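You operate a simulated robot arm through the tools that you are given. There is no shell and no other tool.

Carry out the task below with a simulated robot arm. There is one attempt and no reset: what you move stays moved.

Task
Zero the flow channel and the head channel.
Fine: the plate lists the channels; select each one and turn the zero knob till it shows nought; leave the head channel selected; the pumps stay standing.

The check looks at the end state, three seconds after you hand in, the way a careful person would. Anything else that was tipped, shoved, dropped, spilled or broken makes it a failure.

Robot
A 6-joint arm with a two-finger parallel gripper, fixed in place. Base frame: the origin is at the foot of the arm, x ahead of it, y to its left, z up. Readings come in mm, rad, newtons and seconds.
With the tool pointing down near the work surface it reaches from about 380 to 740 mm from the base axis. Its first joint turns from -1.152 to 1.152 rad. Payload 2.45 kg.
The tool frame sits at the grasp point between the pads (the TCP): z along the fingers, y along the line on which they close. The tips reach 24 mm beyond it. The gripper opens to 68 mm. The fingers are 17 mm wide and 10 mm thick; the gripper's body (40 by 70 mm) begins 41 mm behind the TCP.
Orientation is that of the tool frame in the base frame, as a unit quaternion [w, x, y, z]. With the fingers straight down and closing along the base's y, the tool's x points along the base's -x, its y along +y and its z along -z.

Tools
- The arm moves only by the tool step_arm. Its argument "targets" is a list of rows, each a list of 3 entries, a list of its own where there are three numbers: the gripper command, from -1 (shut) to 1 (fully open), values between in proportion, then the shift along the base's x, y, z in units of 250 mm (1.0 is 250 mm), then the turn, a rotation vector about the base's x, y, z in units of 180 degrees (1.0 is 180 degrees). In form: [[fingers, [dx, dy, dz], [ax, ay, az]], ...]. A call has 1 to 20 rows; each row is the pose to reach, as a shift and turn from the pose commanded when the call began. A call with a number of a shift or a turn outside -1 to 1 is refused whole. Each row takes 0.2 s and may step no farther than 50 mm and 0.15 rad from the row before; otherwise, or with a gripper value out of range, the whole call is refused. Where a pose cannot be reached the arm comes as near as it can. A force on the tool above 40 N (or 10 N above the force at the start of the call, whichever is more), or a blocked arm, ends the call early, and 0.2 s more pass. The fingers move at their own pace (about 108 mm/s each) and stop on an object; they squeeze with about 26 N. The grip force told is the motor's: it shows also when the fingers shut on nothing. Time passes only in rows, and 0.2 s behind the last, so rows that repeat a pose let the fingers close. It gives the time, the measured TCP pose, the force on the tool (base axes), the opening and the grip force at its end, in the units of the frame above (readings bear some noise), with the torque about the TCP (base axes, N m) and any sound that the robot's microphone picked up.
- Cameras (640 x 400 px; columns grow to the right, rows downward): "scene" is fixed at [184.7, 425.1, 1497.2]; the picture's right is [-0.59, -0.81, 0.00], its down [-0.19, 0.14, -0.97] and it looks along [0.79, -0.57, -0.23] (base axes); focal length 278 px, centre (320, 200). "wrist" rides on the gripper at [84, 11, -75] in the tool frame; the picture's right is [-0.13, 0.99, 0.00], its down [-0.60, -0.08, -0.79] and it looks along [-0.79, -0.10, 0.61] (tool axes); focal length 251 px, centre (320, 200). There is no depth. A picture from a camera that has moved, and an enlarged one, comes with that camera's place and axes in the base frame and with its lens.
- snapshot(camera): a new picture of that camera. The clock stands still meanwhile.
- inspect(camera, box): a new picture of the part [left, top, right, bottom] of that camera's present view, enlarged. The clock stands still meanwhile.
- close_job(): hands the job in; it is judged then, once.

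Places have to be worked out from the pictures, the camera data and where the tool is seen. Open the gripper and draw the arm clear of the work before you hand the job in, unless the task says otherwise.

The tools are called after ">>>" as a command line: name --argument value ..., lists and objects as JSON in quotes. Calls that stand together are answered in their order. step_arm: Moves the arm, as the interface text tells. Its arguments: {"type":"object","properties":{"targets":{"type":"array","items":{"type":"array"}}},"required":["targets"]} The other tools are called the same way: snapshot (camera) takes a picture; inspect (camera, box) takes an enlarged picture of a part of a camera's view; close_job () hands the job in.

At the start:

```text
clock: 0.0
tool_pos: [418.8, 119.2, 1434.3]
ee_rot: [0.001, 0.0, 1.0, 0.0]
wrist_force: [-0.2, 0.2, -0.1]
moment: [0.01, 0.04, -0.01]
opening: 68.0
grasp_force: 0.1
```

scene: 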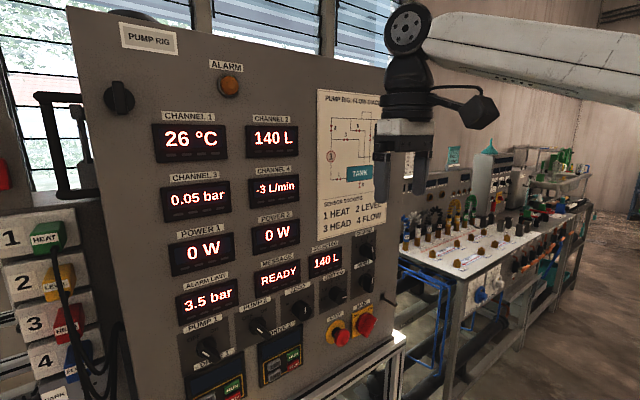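
wrist: 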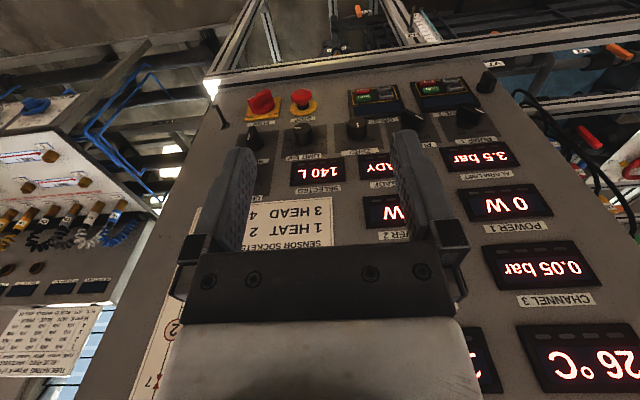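

I start by looking closely at the panel to read the labels and the plate.

>>> inspect --camera "scene" --box '[160, 220, 400, 400]'

>>> inspect --camera "scene" --box '[290, 80, 420, 240]'

>>> inspect --camera "scene" --box '[130, 100, 320, 220]'

>>> inspect --camera "wrist" --box '[200, 60, 520, 260]'

```text
2.22 times, centred on (280, 310) of scene
camera zoom: at [184.7, 425.1, 1497.2], right [-0.59, -0.81, 0.0], down [-0.19, 0.14, -0.97], along [0.79, -0.57, -0.23], focal length 618 px, centre (409, -44)
```

zoom: 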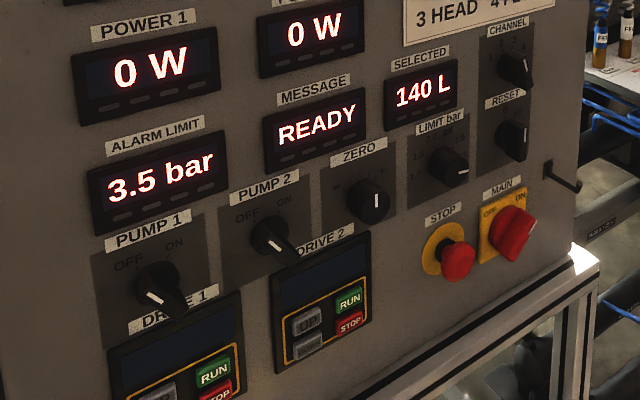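

```text
2.50 times, centred on (355, 160) of scene
camera zoom: at [184.7, 425.1, 1497.2], right [-0.59, -0.81, 0.0], down [-0.19, 0.14, -0.97], along [0.79, -0.57, -0.23], focal length 695 px, centre (232, 300)
```

zoom: 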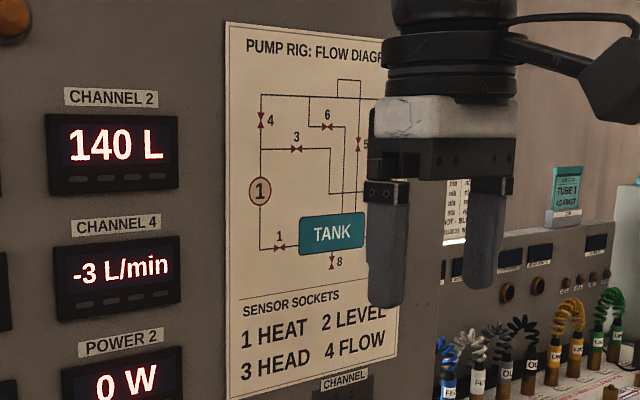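

```text
3.33 times, centred on (225, 160) of scene
camera zoom: at [184.7, 425.1, 1497.2], right [-0.59, -0.81, 0.0], down [-0.19, 0.14, -0.97], along [0.79, -0.57, -0.23], focal length 926 px, centre (637, 333)
```

zoom: 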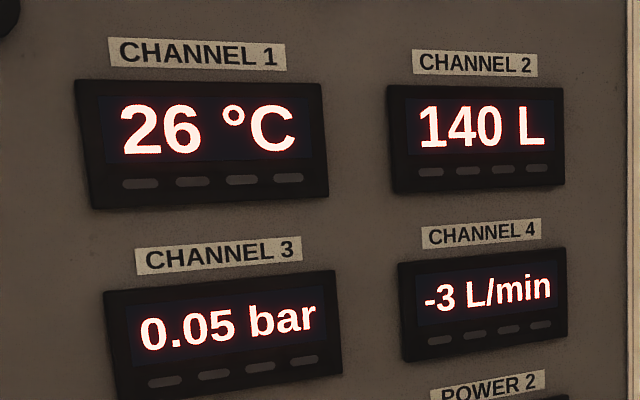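

```text
2.00 times, centred on (360, 160) of wrist
camera zoom: at [333.7, 129.8, 1509.3], right [0.13, 0.99, 0.0], down [0.6, -0.08, 0.79], along [0.79, -0.1, -0.61], focal length 503 px, centre (240, 280)
```

zoom: 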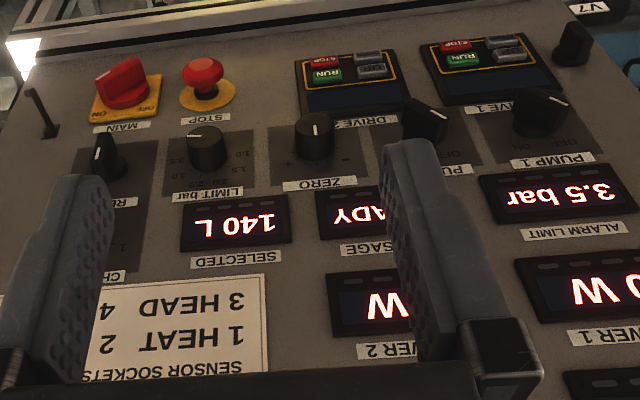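

The plate lists sockets 1 HEAT, 2 LEVEL, 3 HEAD, 4 FLOW. I'll check the plugs at left and the selector and knobs more closely.

>>> inspect --camera "scene" --box '[0, 200, 140, 400]'

>>> inspect --camera "scene" --box '[310, 220, 400, 310]'

>>> inspect --camera "scene" --box '[250, 270, 360, 350]'

>>> inspect --camera "scene" --box '[80, 0, 260, 120]'

>>> inspect --camera "wrist" --box '[200, 80, 300, 200]'

```text
2.00 times, centred on (70, 300) of scene
camera zoom: at [184.7, 425.1, 1497.2], right [-0.59, -0.81, 0.0], down [-0.19, 0.14, -0.97], along [0.79, -0.57, -0.23], focal length 556 px, centre (820, 0)
```

zoom: 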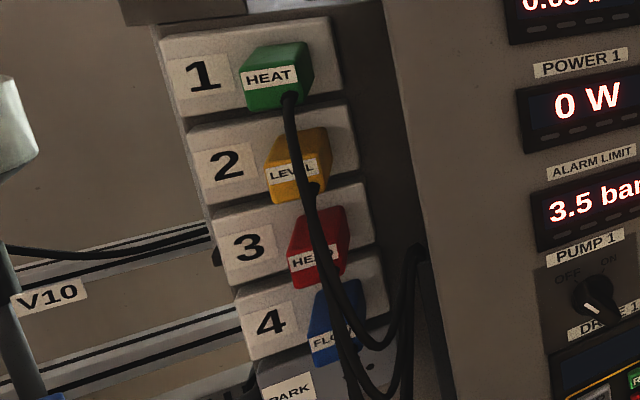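

```text
4.44 times, centred on (355, 265) of scene
camera zoom: at [184.7, 425.1, 1497.2], right [-0.59, -0.81, 0.0], down [-0.19, 0.14, -0.97], along [0.79, -0.57, -0.23], focal length 1235 px, centre (164, -89)
```

zoom: 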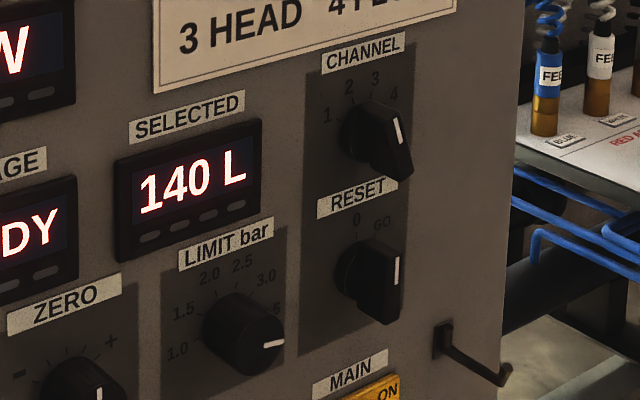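

```text
5.00 times, centred on (305, 310) of scene
camera zoom: at [184.7, 425.1, 1497.2], right [-0.59, -0.81, 0.0], down [-0.19, 0.14, -0.97], along [0.79, -0.57, -0.23], focal length 1389 px, centre (395, -350)
```

zoom: 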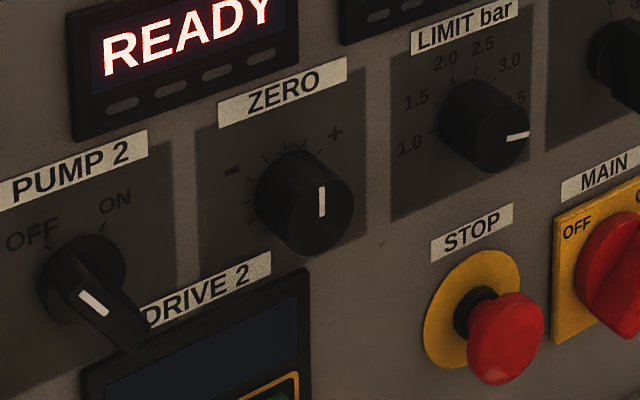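

```text
3.33 times, centred on (170, 60) of scene
camera zoom: at [184.7, 425.1, 1497.2], right [-0.59, -0.81, 0.0], down [-0.19, 0.14, -0.97], along [0.79, -0.57, -0.23], focal length 926 px, centre (820, 667)
```

zoom: 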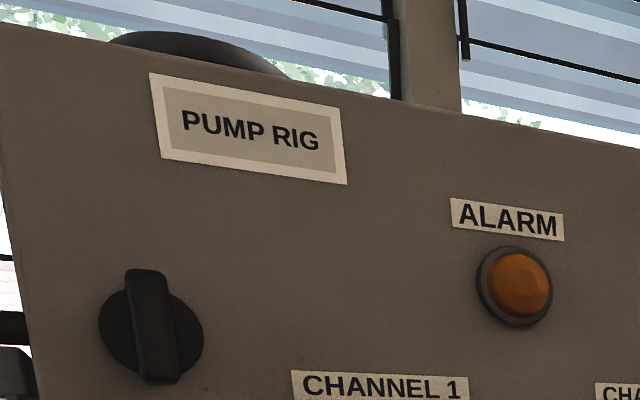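

```text
3.33 times, centred on (250, 140) of wrist
camera zoom: at [333.7, 129.8, 1509.3], right [0.13, 0.99, 0.0], down [0.6, -0.08, 0.79], along [0.79, -0.1, -0.61], focal length 838 px, centre (553, 400)
```

zoom: 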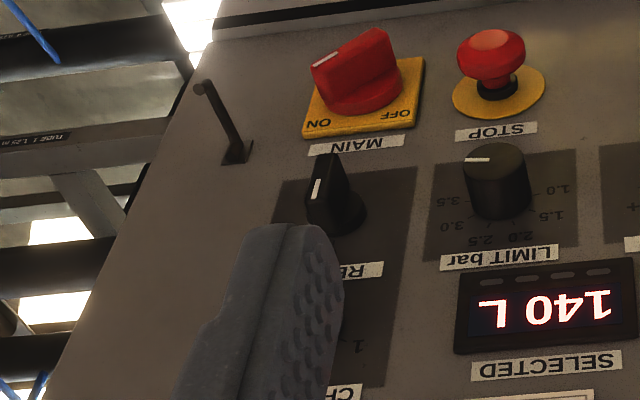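

The plugs sit in their listed sockets, so channel 3 is HEAD (0.05 bar), channel 4 is FLOW (-3 L/min), and the selector is now on 2. From both views I place the panel at x≈630 facing -x, the selector axis near y≈-31, z≈1225, and the zero knob near y≈160, z≈1150. I'll turn the tool to point forward while staying well short of the panel.

>>> step_arm --targets '[[1, [0.03, -0.02, -0.06], [0, -0.0455, 0]], [1, [0.06, -0.04, -0.12], [0, -0.0909, 0]], [1, [0.09, -0.06, -0.18], [0, -0.1364, 0]], [1, [0.12, -0.08, -0.24], [0, -0.1818, 0]], [1, [0.15, -0.1, -0.3], [0, -0.2273, 0]], [1, [0.18, -0.12, -0.36], [0, -0.2727, 0]], [1, [0.21, -0.14, -0.42], [0, -0.3182, 0]], [1, [0.24, -0.16, -0.48], [0, -0.3636, 0]], [1, [0.27, -0.18, -0.54], [0, -0.4091, 0]], [1, [0.3, -0.2, -0.6], [0, -0.4545, 0]], [1, [0.325, -0.22, -0.66], [0, -0.5, 0]], [1, [0.325, -0.22, -0.66], [0, -0.5, 0]]]'

```text
clock: 2.6
tool_pos: [499.8, 63.6, 1270.0]
ee_rot: [0.708, 0.0, 0.706, 0.001]
wrist_force: [-1.1, 0.2, -0.7]
moment: [0.02, 0.03, -0.02]
opening: 68.1
grasp_force: 0.1
out of reach, approached as far as the arm can: row 4, 5, 6, 7, 8, 9, 10
```

The tool now points along +x at (500, 64, 1270). I'll take both views to refine the knob positions.

>>> snapshot --camera "scene"

>>> snapshot --camera "wrist"

```text
taken
```

scene: 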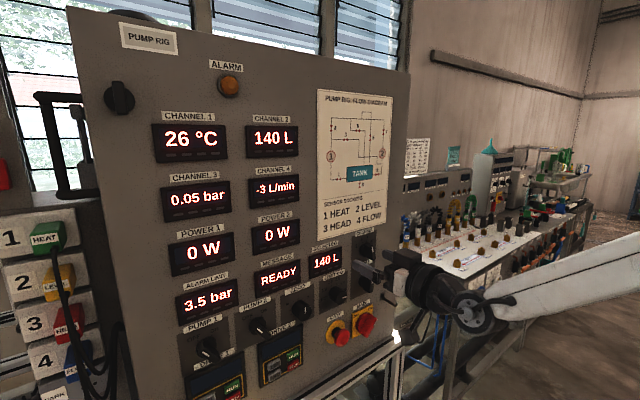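

```text
taken
camera wrist: at [423.2, 75.5, 1184.7], right [0.0, 0.99, 0.13], down [-0.79, -0.08, 0.6], along [0.61, -0.1, 0.79], focal length 251 px, centre (320, 200)
```

wrist: 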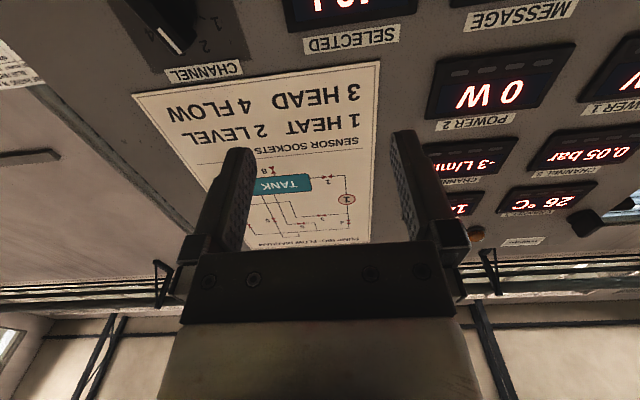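

I'll shift sideways to line up with the selector axis estimate (y≈-31, z≈1225), staying 100 mm off the panel.

>>> step_arm --targets '[[0.5, [0, -0.13, -0.06], [0, 0, 0]], [0.5, [0, -0.26, -0.12], [0, 0, 0]], [0.5, [0, -0.38, -0.18], [0, 0, 0]], [0.5, [0, -0.38, -0.18], [0, 0, 0]]]'

>>> snapshot --camera "wrist"

>>> inspect --camera "scene" --box '[300, 210, 440, 310]'

```text
clock: 3.6
tool_pos: [506.5, 42.6, 1262.7]
ee_rot: [0.708, 0.0, 0.707, 0.0]
wrist_force: [0.1, -0.2, 0.0]
moment: [0.02, 0.0, -0.01]
opening: 51.1
grasp_force: 0.0
out of reach, approached as far as the arm can: row 1, 2, 3, 4
```

```text
taken
camera wrist: at [429.3, 54.5, 1177.7], right [0.0, 0.99, 0.13], down [-0.79, -0.08, 0.6], along [0.61, -0.1, 0.79], focal length 251 px, centre (320, 200)
```

wrist: 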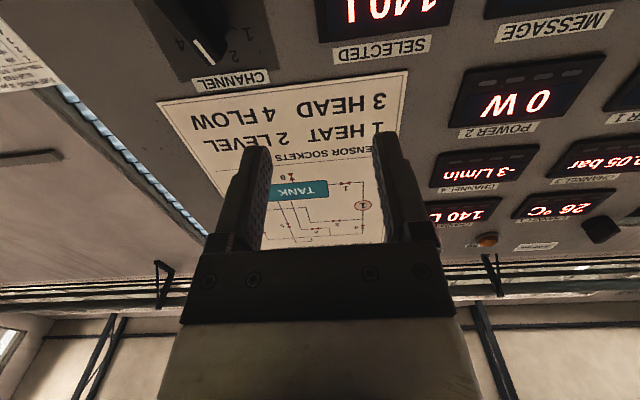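

```text
4.00 times, centred on (370, 260) of scene
camera zoom: at [184.7, 425.1, 1497.2], right [-0.59, -0.81, 0.0], down [-0.19, 0.14, -0.97], along [0.79, -0.57, -0.23], focal length 1112 px, centre (120, -40)
```

zoom: 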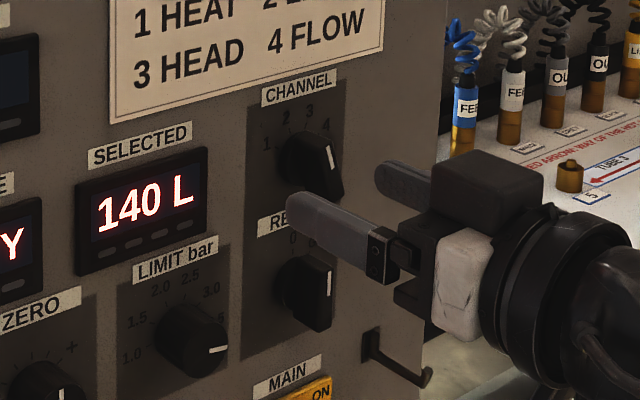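

The arm cannot fold in that far at x=500; I need to be nearer the panel. I'll move forward about 40 mm (both possible outcomes stay clear of the panel) and see where it ends up.

>>> step_arm --targets '[[0.5, [0.08, 0, 0], [0, 0, 0]], [0.5, [0.16, 0, 0], [0, 0, 0]], [0.5, [0.16, 0, 0], [0, 0, 0]]]'

```text
clock: 4.4
tool_pos: [545.9, 49.8, 1265.6]
ee_rot: [0.707, 0.002, 0.707, -0.002]
wrist_force: [0.9, 0.9, -0.8]
moment: [-0.01, -0.02, -0.02]
opening: 51.0
grasp_force: 0.0
out of reach, approached as far as the arm can: row 1, 2, 3
```

The arm seems stuck at an azimuth limit, probably because the wrist flipped while passing the straight-forearm pose. I'll probe with a small +y shift to learn which commanded pose the arm counts from.

>>> step_arm --targets '[[0.5, [0, 0.08, 0], [0, 0, 0]], [0.5, [0, 0.16, 0], [0, 0, 0]], [0.5, [0, 0.16, 0], [0, 0, 0]]]'

```text
clock: 5.2
tool_pos: [543.5, 88.8, 1267.7]
ee_rot: [0.708, 0.0, 0.707, 0.0]
wrist_force: [0.5, 0.2, 0.3]
moment: [-0.01, 0.0, -0.02]
opening: 51.1
grasp_force: 0.0
```

It counts from the reached pose. Now I'll back out and return to the tool-down pose, so I can re-enter in the arm's own plane (y≈0) without the wrist flip.

>>> step_arm --targets '[[0.5, [-0.045, 0.008, 0.06], [0, 0.0455, 0]], [0.5, [-0.09, 0.016, 0.12], [0, 0.0909, 0]], [0.5, [-0.135, 0.024, 0.18], [0, 0.1364, 0]], [0.5, [-0.18, 0.032, 0.24], [0, 0.1818, 0]], [0.5, [-0.225, 0.04, 0.3], [0, 0.2273, 0]], [0.5, [-0.27, 0.048, 0.36], [0, 0.2727, 0]], [0.5, [-0.315, 0.056, 0.42], [0, 0.3182, 0]], [0.5, [-0.36, 0.064, 0.48], [0, 0.3636, 0]], [0.5, [-0.405, 0.072, 0.54], [0, 0.4091, 0]], [0.5, [-0.45, 0.08, 0.6], [0, 0.4545, 0]], [0.5, [-0.494, 0.085, 0.665], [0, 0.5, 0]], [0.5, [-0.494, 0.085, 0.665], [0, 0.5, 0]], [0.5, [-0.494, 0.085, 0.665], [0, 0.5, 0]]]'

>>> snapshot --camera "scene"

```text
clock: 8.0
tool_pos: [420.6, 109.8, 1433.9]
ee_rot: [0.001, 0.0, 1.0, 0.0]
wrist_force: [-1.0, 0.7, 0.2]
moment: [0.01, -0.04, 0.0]
opening: 50.9
grasp_force: 0.0
out of reach, approached as far as the arm can: row 3, 4, 5, 6
```

```text
taken
```

scene: 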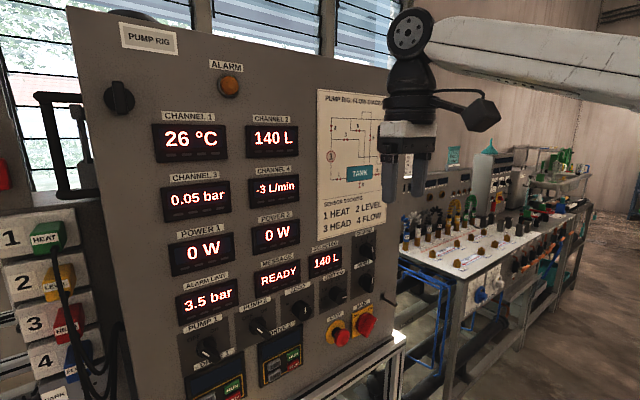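

Back in the original configuration. Now I slide to y≈0 with the tool still down.

>>> step_arm --targets '[[0.5, [0, -0.11, 0], [0, 0, 0]], [0.5, [0, -0.22, 0], [0, 0, 0]], [0.5, [0, -0.33, 0], [0, 0, 0]], [0.5, [0, -0.438, 0], [0, 0, 0]], [0.5, [0, -0.438, 0], [0, 0, 0]]]'

```text
clock: 9.2
tool_pos: [420.7, -1.0, 1432.9]
ee_rot: [0.001, 0.0, 1.0, 0.0]
wrist_force: [-0.1, -0.2, -0.4]
moment: [0.02, -0.02, -0.04]
opening: 51.0
grasp_force: 0.0
```

At y≈0. Now I pitch the tool forward in the arm's plane while moving to about (540, 0, 1280).

>>> step_arm --targets '[[0.5, [0.04, 0, -0.05], [0, -0.042, 0]], [0.5, [0.08, 0, -0.1], [0, -0.084, 0]], [0.5, [0.12, 0, -0.15], [0, -0.126, 0]], [0.5, [0.16, 0, -0.2], [0, -0.168, 0]], [0.5, [0.2, 0, -0.25], [0, -0.21, 0]], [0.5, [0.24, 0, -0.3], [0, -0.252, 0]], [0.5, [0.28, 0, -0.35], [0, -0.294, 0]], [0.5, [0.32, 0, -0.4], [0, -0.336, 0]], [0.5, [0.36, 0, -0.45], [0, -0.378, 0]], [0.5, [0.4, 0, -0.5], [0, -0.42, 0]], [0.5, [0.44, 0, -0.55], [0, -0.46, 0]], [0.5, [0.477, 0, -0.61], [0, -0.5, 0]], [0.5, [0.477, 0, -0.61], [0, -0.5, 0]]]'

>>> snapshot --camera "scene"

```text
clock: 12.0
tool_pos: [539.5, 1.4, 1279.2]
ee_rot: [0.708, 0.0, 0.706, 0.0]
wrist_force: [-0.1, 0.4, 0.3]
moment: [0.01, -0.04, 0.0]
opening: 51.0
grasp_force: 0.1
out of reach, approached as far as the arm can: row 4, 5, 6, 7, 8, 9, 10
```

```text
taken
```

scene: 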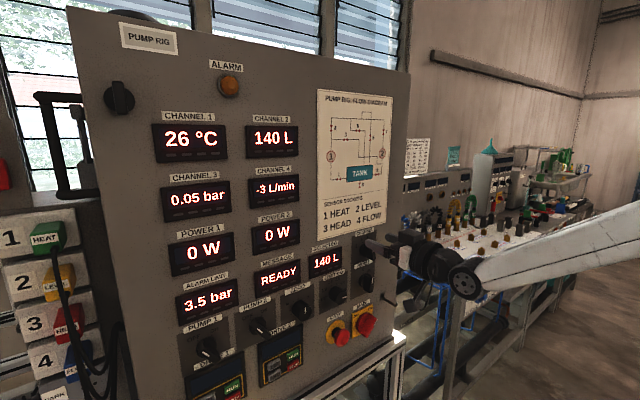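

Reached (540, 1, 1279) with the tool forward. Now I move toward the selector line at y≈-31, z≈1225, still clear of the knobs.

>>> step_arm --targets '[[0.5, [0, -0.04, -0.07], [0, 0, 0]], [0.5, [0, -0.08, -0.14], [0, 0, 0]], [0.5, [0, -0.13, -0.215], [0, 0, 0]], [0.5, [0, -0.13, -0.215], [0, 0, 0]]]'

>>> snapshot --camera "wrist"

>>> inspect --camera "scene" --box '[300, 210, 440, 310]'

```text
clock: 13.0
tool_pos: [539.5, -32.1, 1227.3]
ee_rot: [0.707, 0.001, 0.707, -0.001]
wrist_force: [0.2, -1.3, 0.4]
moment: [0.04, -0.04, -0.02]
opening: 51.0
grasp_force: 0.0
```

```text
taken
camera wrist: at [463.1, -20.5, 1142.0], right [0.0, 0.99, 0.13], down [-0.79, -0.08, 0.6], along [0.61, -0.1, 0.79], focal length 251 px, centre (320, 200)
```

wrist: 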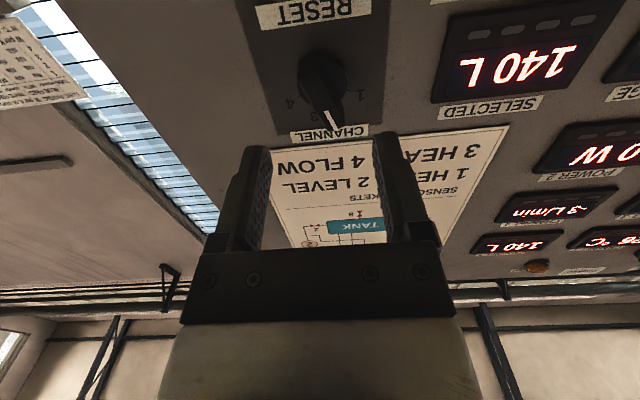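

```text
4.00 times, centred on (370, 260) of scene
camera zoom: at [184.7, 425.1, 1497.2], right [-0.59, -0.81, 0.0], down [-0.19, 0.14, -0.97], along [0.79, -0.57, -0.23], focal length 1112 px, centre (120, -40)
```

zoom: 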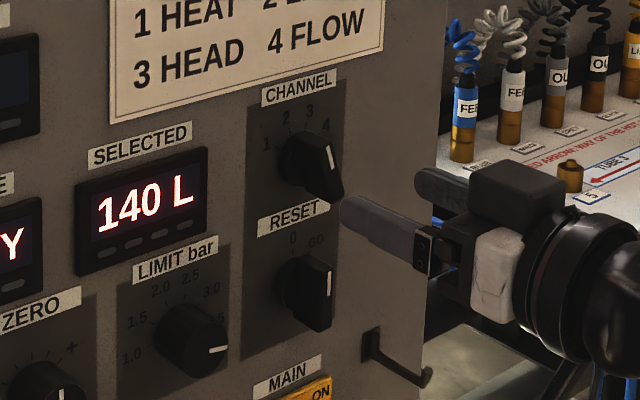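

The selector knob is now in the wrist view. I'll enlarge it to measure axis, bar width and direction.

>>> inspect --camera "wrist" --box '[230, 30, 400, 150]'

>>> inspect --camera "scene" --box '[350, 220, 400, 270]'

```text
3.33 times, centred on (315, 90) of wrist
camera zoom: at [463.1, -20.5, 1142.0], right [0.0, 0.99, 0.13], down [-0.79, -0.08, 0.6], along [0.61, -0.1, 0.79], focal length 838 px, centre (337, 567)
```

zoom: 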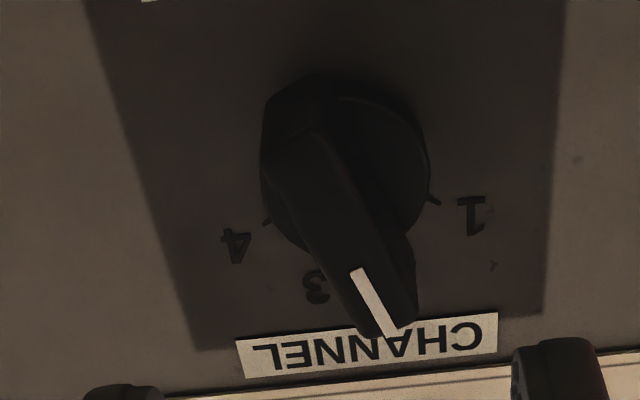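

```text
8.00 times, centred on (375, 245) of scene
camera zoom: at [184.7, 425.1, 1497.2], right [-0.59, -0.81, 0.0], down [-0.19, 0.14, -0.97], along [0.79, -0.57, -0.23], focal length 2223 px, centre (-120, -160)
```

zoom: 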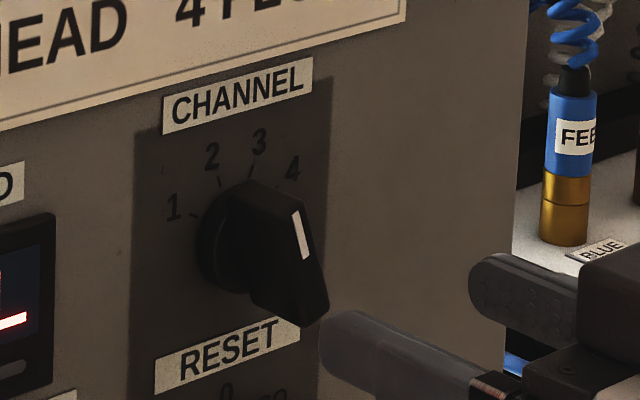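

Measurements agree from both cameras: selector axis at y≈-30.8, z≈1225.4, bar face at x≈598, pointing 20° left of up (position 2), with detents at ±20° and ±60°. I'll roll the gripper -20° about x to straddle the bar and narrow the fingers.

>>> step_arm --targets '[[0, [0, 0.002, -0.004], [-0.04, 0, 0]], [0, [0, 0.005, -0.008], [-0.08, 0, 0]], [0, [0, 0.005, -0.008], [-0.111, 0, 0]], [0, [0, 0.005, -0.008], [-0.111, 0, 0]], [0, [0, 0.005, -0.008], [-0.111, 0, 0]]]'

>>> snapshot --camera "wrist"

>>> inspect --camera "scene" --box '[340, 210, 440, 290]'

```text
clock: 14.2
tool_pos: [539.7, -31.5, 1224.6]
ee_rot: [0.697, -0.124, 0.696, -0.122]
wrist_force: [-0.2, 0.3, -0.6]
moment: [-0.02, -0.01, 0.0]
opening: 34.2
grasp_force: 0.0
```

```text
taken
camera wrist: at [463.4, -48.6, 1141.2], right [0.0, 0.98, -0.22], down [-0.79, 0.13, 0.59], along [0.61, 0.17, 0.77], focal length 251 px, centre (320, 200)
```

wrist: 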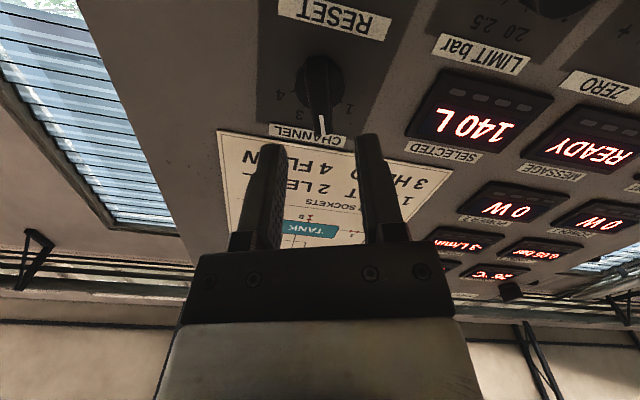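

```text
5.00 times, centred on (390, 250) of scene
camera zoom: at [184.7, 425.1, 1497.2], right [-0.59, -0.81, 0.0], down [-0.19, 0.14, -0.97], along [0.79, -0.57, -0.23], focal length 1389 px, centre (-30, -50)
```

zoom: 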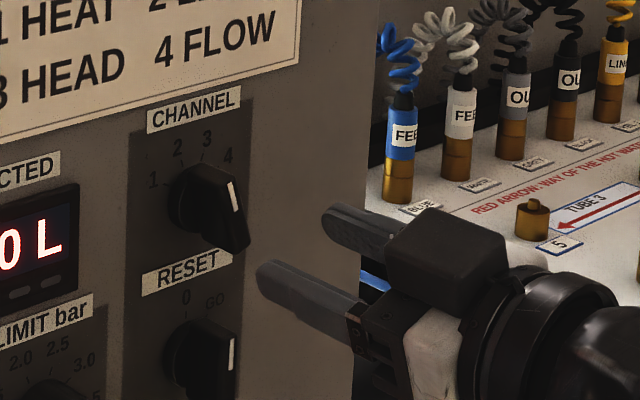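

The bar sits centred (column ~320) between the fingers. I advance about 48 mm so the pads straddle the bar, stopping short of the round base.

>>> step_arm --targets '[[0, [0.04, 0.002, 0.002], [0, 0, 0]], [0, [0.08, 0.002, 0.002], [0, 0, 0]], [0, [0.12, 0.002, 0.002], [0, 0, 0]], [0, [0.16, 0.002, 0.002], [0, 0, 0]], [0, [0.194, 0.002, 0.002], [0, 0, 0]], [0, [0.194, 0.002, 0.002], [0, 0, 0]]]'

>>> snapshot --camera "wrist"

>>> inspect --camera "scene" --box '[340, 210, 440, 290]'

```text
clock: 15.6
tool_pos: [589.3, -30.5, 1224.8]
ee_rot: [0.697, -0.123, 0.696, -0.123]
wrist_force: [-0.5, -0.2, 0.0]
moment: [-0.01, 0.02, -0.01]
opening: 33.9
grasp_force: 0.0
```

```text
taken
camera wrist: at [512.6, -47.8, 1140.6], right [0.0, 0.98, -0.22], down [-0.79, 0.13, 0.59], along [0.61, 0.17, 0.78], focal length 251 px, centre (320, 200)
```

wrist: 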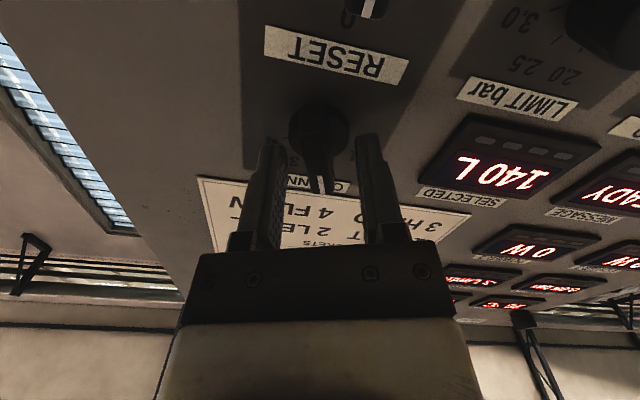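

```text
5.00 times, centred on (390, 250) of scene
camera zoom: at [184.7, 425.1, 1497.2], right [-0.59, -0.81, 0.0], down [-0.19, 0.14, -0.97], along [0.79, -0.57, -0.23], focal length 1389 px, centre (-30, -50)
```

zoom: 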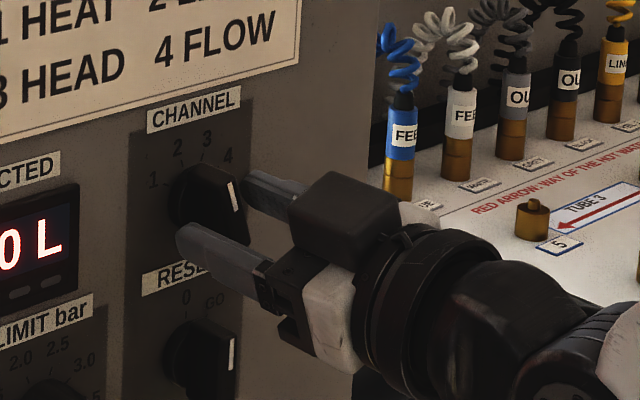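

The bar is between the pads with no contact force. Now close on it without moving.

>>> step_arm --targets '[[-0.5, [0, 0, 0], [0, 0, 0]], [-1, [0, 0, 0], [0, 0, 0]], [-1, [0, 0, 0], [0, 0, 0]]]'

>>> inspect --camera "wrist" --box '[220, 60, 420, 240]'

```text
clock: 16.4
tool_pos: [587.1, -31.9, 1224.1]
ee_rot: [0.697, -0.122, 0.696, -0.122]
wrist_force: [1.9, -6.8, 1.6]
moment: [0.0, 0.14, -0.15]
opening: 12.8
grasp_force: 33.0
```

```text
2.22 times, centred on (320, 150) of wrist
camera zoom: at [512.6, -48.5, 1140.8], right [0.0, 0.98, -0.22], down [-0.79, 0.13, 0.59], along [0.61, 0.17, 0.78], focal length 559 px, centre (320, 311)
```

zoom: 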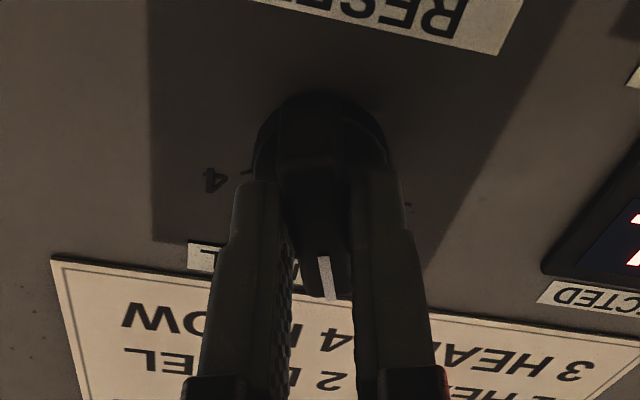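

Gripped (12.8 mm bar), with about 7 N sideways, so the axis is about 1 mm further to -y. I'll correct that and turn clockwise (+x) by 80° toward position 4.

>>> step_arm --targets '[[-1, [0, -0.005, 0], [0, 0, 0]], [-1, [0, -0.005, 0], [0.04, 0, 0]], [-1, [0, -0.005, 0], [0.08, 0, 0]], [-1, [0, -0.005, 0], [0.12, 0, 0]], [-1, [0, -0.005, 0], [0.16, 0, 0]], [-1, [0, -0.005, 0], [0.2, 0, 0]], [-1, [0, -0.005, 0], [0.222, 0, 0]], [-1, [0, -0.005, 0], [0.222, 0, 0]]]'

>>> snapshot --camera "scene"

```text
clock: 18.2
tool_pos: [588.3, -30.2, 1224.7]
ee_rot: [0.696, 0.122, 0.696, 0.124]
wrist_force: [20.2, 19.3, -5.3]
moment: [-0.04, -0.14, 0.09]
opening: 12.8
grasp_force: 32.5
```

```text
taken
```

scene: 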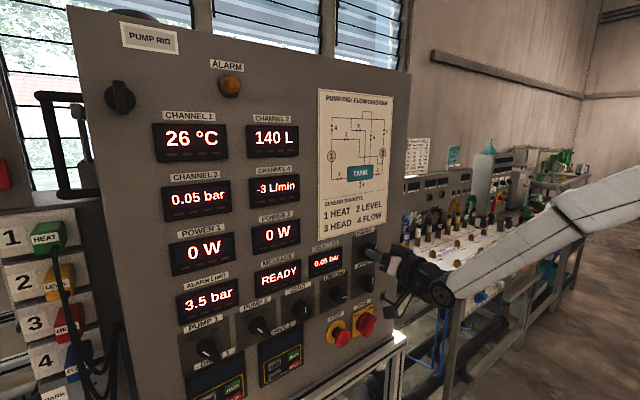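

The SELECTED display now reads 0.05 bar, so the selector is on 3. The side forces show I over-corrected, so I'll ease y back +1 mm and x forward 1 mm, then turn the further 40° to position 4.

>>> step_arm --targets '[[-1, [0.004, 0.004, 0], [0, 0, 0]], [-1, [0.004, 0.004, 0], [0.04, 0, 0]], [-1, [0.004, 0.004, 0], [0.08, 0, 0]], [-1, [0.004, 0.004, 0], [0.12, 0, 0]], [-1, [0.004, 0.004, 0], [0.16, 0, 0]], [-1, [0.004, 0.004, 0], [0.2, 0, 0]], [-1, [0.004, 0.004, 0], [0.222, 0, 0]], [-1, [0.004, 0.004, 0], [0.222, 0, 0]]]'

>>> snapshot --camera "scene"

>>> snapshot --camera "wrist"

```text
clock: 20.0
tool_pos: [589.3, -28.7, 1225.5]
ee_rot: [0.613, 0.353, 0.612, 0.354]
wrist_force: [-10.4, 20.6, -0.6]
moment: [0.01, -0.22, -0.05]
opening: 12.9
grasp_force: 32.8
```

```text
taken
```

scene: 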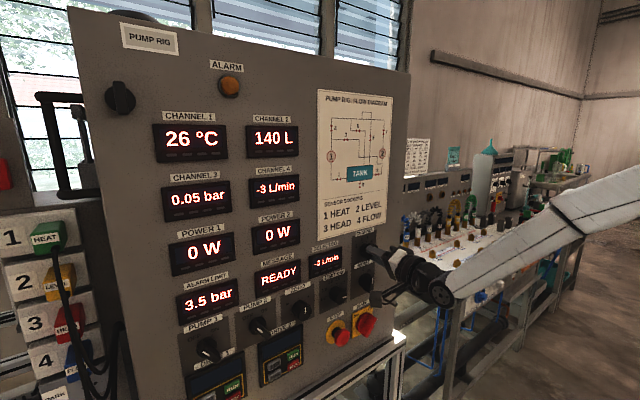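

```text
taken
camera wrist: at [512.4, 49.7, 1191.7], right [0.0, 0.38, 0.92], down [-0.79, -0.56, 0.23], along [0.61, -0.73, 0.31], focal length 251 px, centre (320, 200)
```

wrist: 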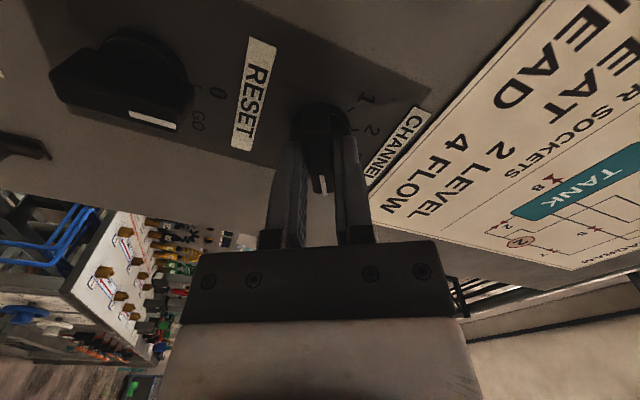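

SELECTED reads -3 L/min: the flow channel (4) is selected. I'll open the fingers and draw straight back.

>>> step_arm --targets '[[-0.4, [0, 0, 0], [0, 0, 0]], [0, [0, 0, 0], [0, 0, 0]], [0, [0, 0, 0], [0, 0, 0]], [0, [-0.05, 0, 0], [0, 0, 0]], [0, [-0.1, 0, 0], [0, 0, 0]], [0, [-0.15, 0, 0], [0, 0, 0]], [0, [-0.2, 0, 0], [0, 0, 0]], [0, [-0.2, 0, 0], [0, 0, 0]]]'

>>> inspect --camera "scene" --box '[240, 210, 440, 330]'

```text
clock: 21.8
tool_pos: [538.5, -29.6, 1225.2]
ee_rot: [0.613, 0.354, 0.612, 0.353]
wrist_force: [0.4, 0.4, -0.2]
moment: [-0.04, 0.01, 0.03]
opening: 33.8
grasp_force: 0.0
```

```text
3.20 times, centred on (340, 270) of scene
camera zoom: at [184.7, 425.1, 1497.2], right [-0.59, -0.81, 0.0], down [-0.19, 0.14, -0.97], along [0.79, -0.57, -0.23], focal length 889 px, centre (256, -24)
```

zoom: 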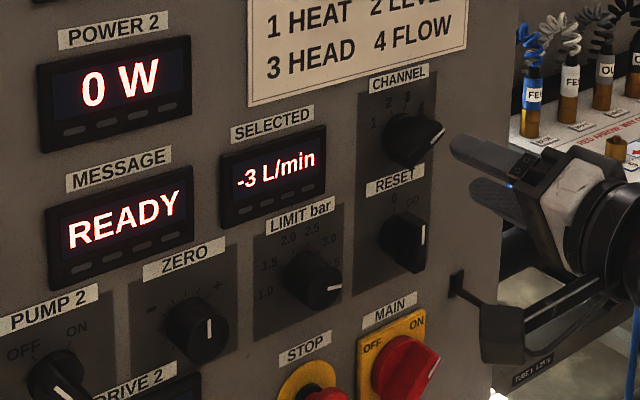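

The flow channel stays selected. Next I carry the gripper across, at x≈540, to in front of the zero knob (y≈160, z≈1148), unrolling it to upright on the way.

>>> step_arm --targets '[[0.3, [0, 0.084, -0.03], [-0.037, 0, 0]], [0.3, [0, 0.168, -0.06], [-0.074, 0, 0]], [0.3, [0, 0.252, -0.09], [-0.111, 0, 0]], [0.3, [0, 0.336, -0.12], [-0.148, 0, 0]], [0.3, [0, 0.42, -0.15], [-0.185, 0, 0]], [0.3, [0, 0.504, -0.18], [-0.222, 0, 0]], [0.3, [0, 0.588, -0.22], [-0.259, 0, 0]], [0.3, [0, 0.672, -0.26], [-0.296, 0, 0]], [0.3, [0, 0.758, -0.31], [-0.333, 0, 0]], [0.3, [0, 0.758, -0.31], [-0.333, 0, 0]]]'

>>> snapshot --camera "wrist"

>>> snapshot --camera "scene"

```text
clock: 24.0
tool_pos: [540.1, 158.7, 1147.4]
ee_rot: [0.709, -0.001, 0.706, -0.001]
wrist_force: [-0.5, 0.9, -0.3]
moment: [0.0, -0.01, -0.02]
opening: 44.3
grasp_force: 0.1
```

```text
taken
camera wrist: at [462.8, 170.4, 1061.3], right [0.0, 0.99, 0.13], down [-0.79, -0.08, 0.6], along [0.61, -0.1, 0.79], focal length 251 px, centre (320, 200)
```

wrist: 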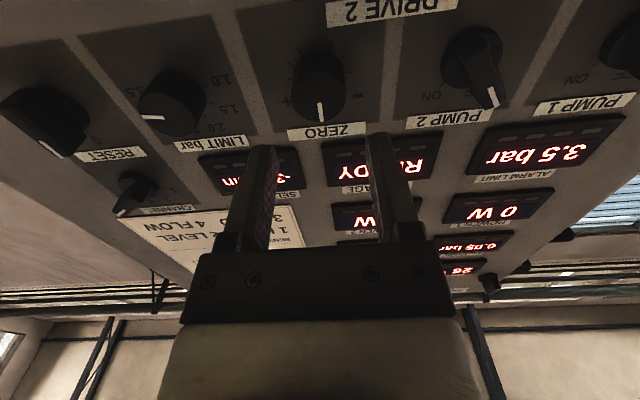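

```text
taken
```

scene: 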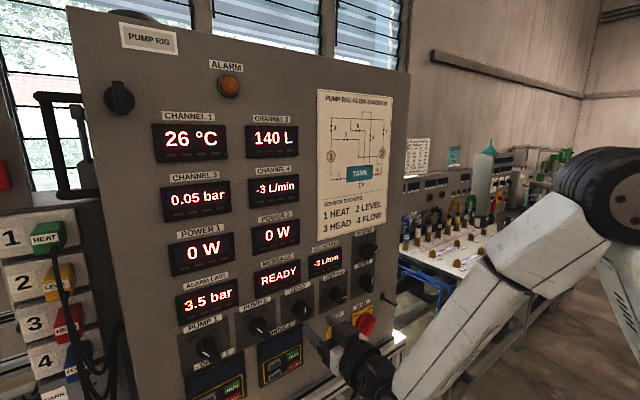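

I'll enlarge the zero knob in both views to get its axis, radius and depth.

>>> inspect --camera "wrist" --box '[240, 30, 400, 150]'

>>> inspect --camera "scene" --box '[265, 275, 345, 335]'

```text
3.33 times, centred on (320, 90) of wrist
camera zoom: at [462.8, 170.4, 1061.3], right [0.0, 0.99, 0.13], down [-0.79, -0.08, 0.6], along [0.61, -0.1, 0.79], focal length 838 px, centre (320, 567)
```

zoom: 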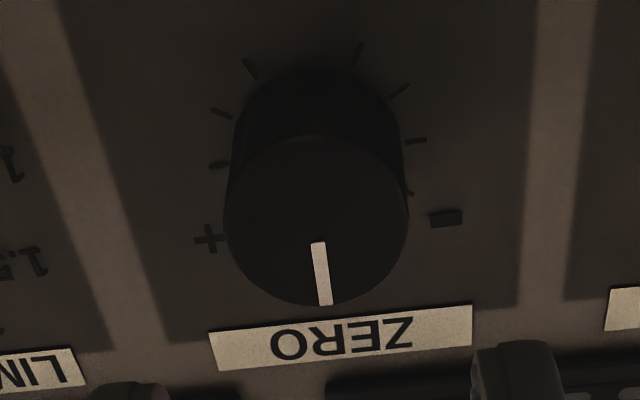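

```text
6.67 times, centred on (305, 305) of scene
camera zoom: at [184.7, 425.1, 1497.2], right [-0.59, -0.81, 0.0], down [-0.19, 0.14, -0.97], along [0.79, -0.57, -0.23], focal length 1853 px, centre (420, -500)
```

zoom: 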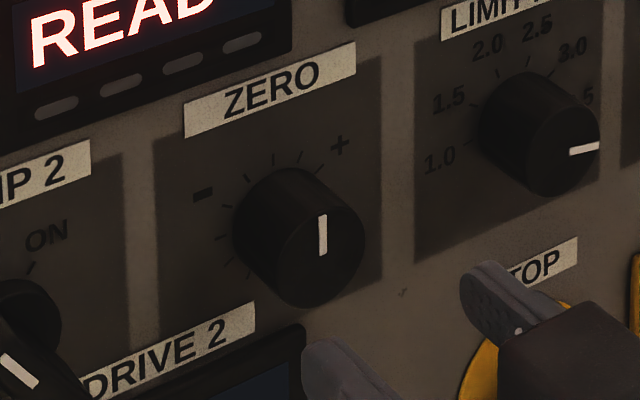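

Zero knob: axis at y≈159.3, z≈1142, face at x≈600, diameter about 33 mm, pointer straight up, "+" is clockwise. I'll align, open to about 50 mm and advance to x≈594, with tips short of the panel.

>>> step_arm --targets '[[0.5, [0, 0.002, -0.02], [0, 0, 0]], [0.5, [0.04, 0.002, -0.02], [0, 0, 0]], [0.5, [0.08, 0.002, -0.02], [0, 0, 0]], [0.5, [0.12, 0.002, -0.02], [0, 0, 0]], [0.5, [0.16, 0.002, -0.02], [0, 0, 0]], [0.5, [0.2, 0.002, -0.02], [0, 0, 0]], [0.5, [0.215, 0.002, -0.02], [0, 0, 0]], [0.5, [0.215, 0.002, -0.02], [0, 0, 0]]]'

>>> snapshot --camera "wrist"

>>> inspect --camera "scene" --box '[240, 240, 400, 360]'

```text
clock: 25.8
tool_pos: [593.7, 159.3, 1142.4]
ee_rot: [0.708, -0.001, 0.706, 0.001]
wrist_force: [-0.9, -0.3, -1.7]
moment: [-0.01, 0.02, -0.02]
opening: 51.0
grasp_force: 0.1
```

```text
taken
camera wrist: at [516.9, 170.8, 1056.9], right [0.0, 0.99, 0.13], down [-0.79, -0.08, 0.6], along [0.61, -0.1, 0.79], focal length 251 px, centre (320, 200)
```

wrist: 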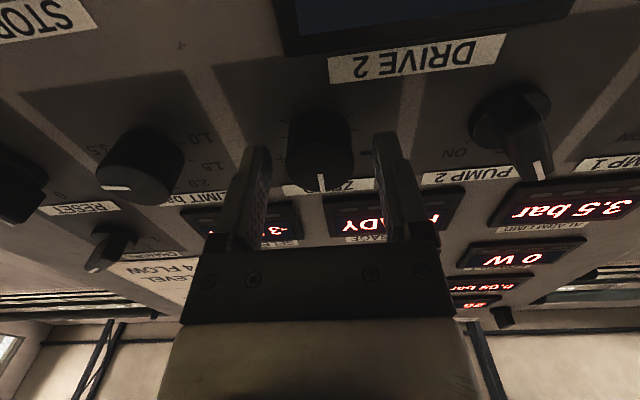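

```text
3.33 times, centred on (320, 300) of scene
camera zoom: at [184.7, 425.1, 1497.2], right [-0.59, -0.81, 0.0], down [-0.19, 0.14, -0.97], along [0.79, -0.57, -0.23], focal length 926 px, centre (320, -133)
```

zoom: 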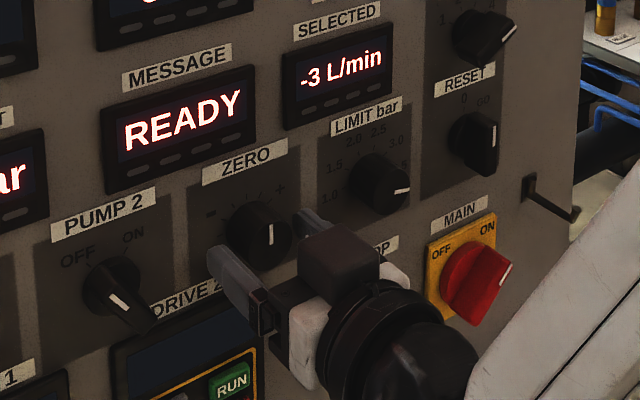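

Well aligned with the knob between the pads and no contact. Closing on it.

>>> step_arm --targets '[[0.2, [0, 0, 0], [0, 0, 0]], [-0.2, [0, 0, 0], [0, 0, 0]], [-1, [0, 0, 0], [0, 0, 0]], [-1, [0, 0, 0], [0, 0, 0]]]'

>>> inspect --camera "scene" --box '[240, 240, 400, 360]'

```text
clock: 26.8
tool_pos: [593.4, 158.3, 1141.7]
ee_rot: [0.708, 0.001, 0.706, -0.001]
wrist_force: [1.7, -5.7, -0.1]
moment: [0.01, -0.12, 0.23]
opening: 32.7
grasp_force: 44.7
```

```text
3.33 times, centred on (320, 300) of scene
camera zoom: at [184.7, 424.9, 1497.2], right [-0.59, -0.81, 0.0], down [-0.19, 0.14, -0.97], along [0.79, -0.57, -0.23], focal length 926 px, centre (320, -133)
```

zoom: 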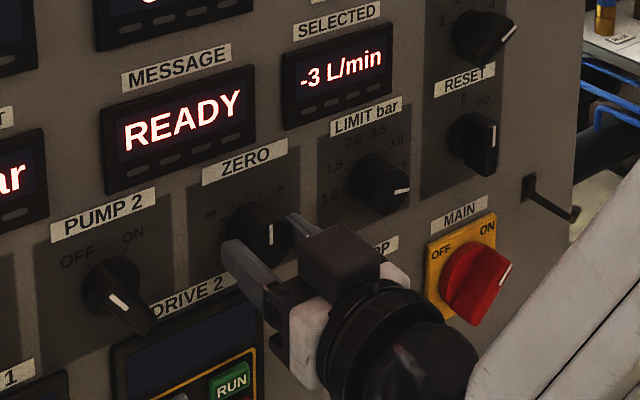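

Gripped at 32.7 mm. I turn slightly clockwise (about 14°) to see how the reading responds.

>>> step_arm --targets '[[-1, [0, -0.001, 0], [0.02, 0, 0]], [-1, [0, -0.001, 0], [0.05, 0, 0]], [-1, [0, -0.001, 0], [0.08, 0, 0]], [-1, [0, -0.001, 0], [0.08, 0, 0]]]'

>>> inspect --camera "scene" --box '[150, 160, 400, 360]'

```text
clock: 27.8
tool_pos: [592.4, 159.4, 1142.0]
ee_rot: [0.702, 0.09, 0.701, 0.089]
wrist_force: [8.7, -6.1, -5.2]
moment: [0.01, -0.45, 0.1]
opening: 32.5
grasp_force: 44.9
```

```text
2.00 times, centred on (275, 260) of scene
camera zoom: at [185.1, 424.9, 1497.2], right [-0.59, -0.81, 0.0], down [-0.19, 0.14, -0.97], along [0.79, -0.57, -0.23], focal length 556 px, centre (410, 80)
```

zoom: 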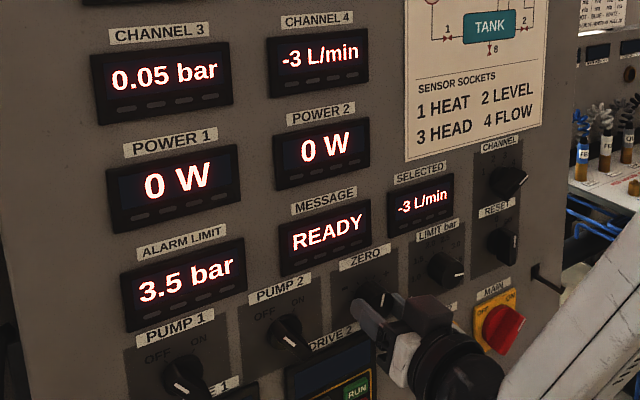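

The reading is still -3 after about 14°. I'll check that the knob turned with the fingers.

>>> inspect --camera "wrist" --box '[230, 60, 430, 220]'

>>> inspect --camera "scene" --box '[270, 280, 350, 340]'

```text
2.50 times, centred on (330, 140) of wrist
camera zoom: at [516.8, 191.3, 1062.4], right [0.0, 0.93, 0.37], down [-0.79, -0.23, 0.56], along [0.61, -0.3, 0.74], focal length 629 px, centre (295, 350)
```

zoom: 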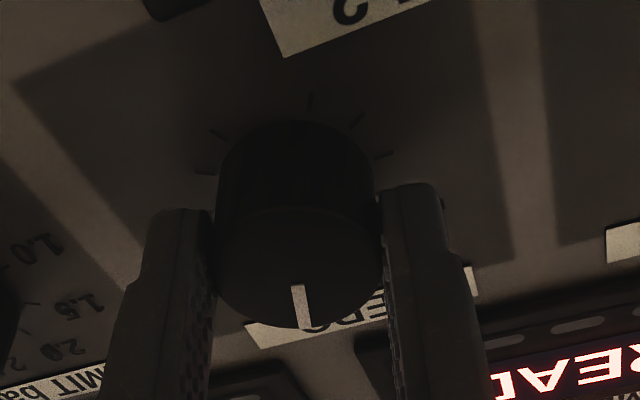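

```text
6.67 times, centred on (310, 310) of scene
camera zoom: at [185.1, 424.9, 1497.2], right [-0.59, -0.81, 0.0], down [-0.19, 0.14, -0.97], along [0.79, -0.57, -0.23], focal length 1853 px, centre (387, -533)
```

zoom: 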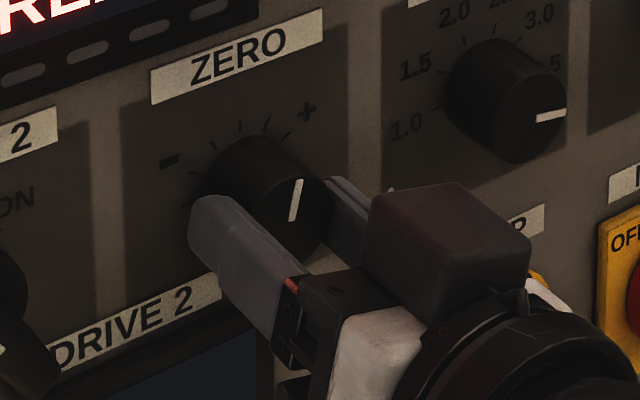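

The knob does turn with the grip; the gain is just low or rounded. Turning on in small steps, another 22° clockwise.

>>> step_arm --targets '[[-1, [0, 0, 0], [0.03, 0, 0]], [-1, [0, 0, 0], [0.06, 0, 0]], [-1, [0, 0, 0], [0.09, 0, 0]], [-1, [0, 0, 0], [0.12, 0, 0]], [-1, [0, 0, 0], [0.12, 0, 0]]]'

>>> inspect --camera "scene" --box '[150, 160, 400, 360]'

```text
clock: 29.0
tool_pos: [593.6, 159.1, 1142.4]
ee_rot: [0.673, 0.218, 0.672, 0.219]
wrist_force: [7.1, -5.8, -1.3]
moment: [0.03, 0.92, 0.13]
opening: 32.6
grasp_force: 45.3
```

```text
2.00 times, centred on (275, 260) of scene
camera zoom: at [184.9, 424.9, 1497.2], right [-0.59, -0.81, 0.0], down [-0.19, 0.14, -0.97], along [0.79, -0.57, -0.23], focal length 556 px, centre (410, 80)
```

zoom: 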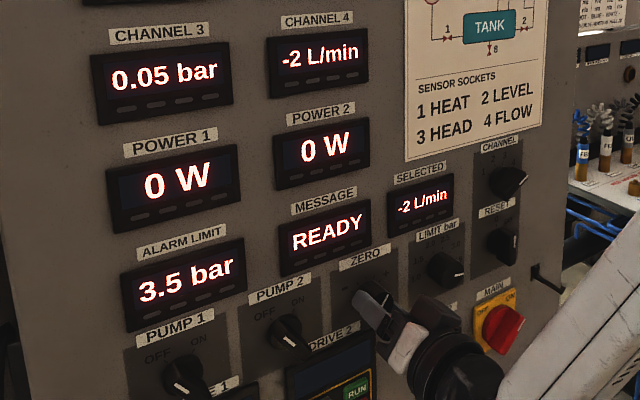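

Reading went to -2 at about 36°, so clockwise raises it. I continue in small increments and watch the display.

>>> step_arm --targets '[[-1, [0, 0, 0], [0.03, 0, 0]], [-1, [0, 0, 0], [0.06, 0, 0]], [-1, [0, 0, 0], [0.09, 0, 0]], [-1, [0, 0, 0], [0.09, 0, 0]]]'

>>> inspect --camera "scene" --box '[150, 160, 400, 360]'

```text
clock: 30.0
tool_pos: [593.2, 159.7, 1142.7]
ee_rot: [0.636, 0.311, 0.634, 0.312]
wrist_force: [-0.6, -4.9, 1.7]
moment: [0.03, 0.57, 0.09]
opening: 32.6
grasp_force: 44.8
```

```text
2.00 times, centred on (275, 260) of scene
camera zoom: at [184.6, 424.9, 1497.2], right [-0.59, -0.81, 0.0], down [-0.19, 0.14, -0.97], along [0.79, -0.57, -0.23], focal length 556 px, centre (410, 80)
```

zoom: 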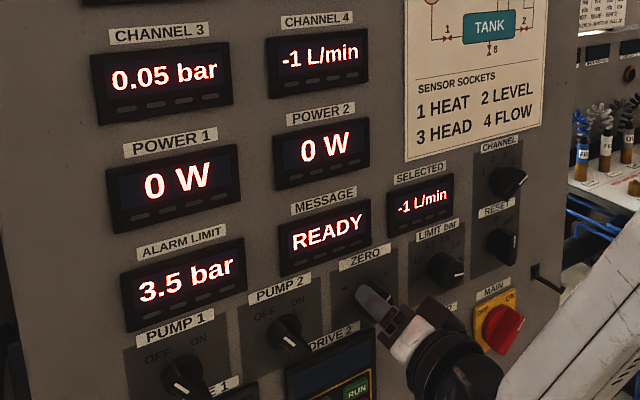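

Now -1 at about 52°, roughly 30° per unit, so nought should be near 90-100°. I continue clockwise 25°.

>>> step_arm --targets '[[-1, [0, 0, 0], [0.035, 0, 0]], [-1, [0, 0, 0], [0.07, 0, 0]], [-1, [0, 0, 0], [0.105, 0, 0]], [-1, [0, 0, 0], [0.139, 0, 0]], [-1, [0, 0, 0], [0.139, 0, 0]]]'

>>> inspect --camera "scene" --box '[150, 160, 400, 360]'

```text
clock: 31.2
tool_pos: [592.6, 160.5, 1143.2]
ee_rot: [0.553, 0.441, 0.551, 0.443]
wrist_force: [-7.1, -1.5, 4.0]
moment: [0.0, 0.36, -0.18]
opening: 32.6
grasp_force: 45.0
```

```text
2.00 times, centred on (275, 260) of scene
camera zoom: at [184.4, 425.0, 1497.2], right [-0.59, -0.81, 0.0], down [-0.19, 0.14, -0.97], along [0.79, -0.57, -0.23], focal length 556 px, centre (410, 80)
```

zoom: 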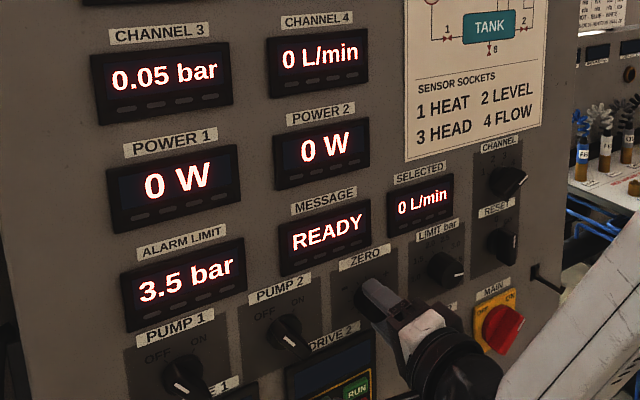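

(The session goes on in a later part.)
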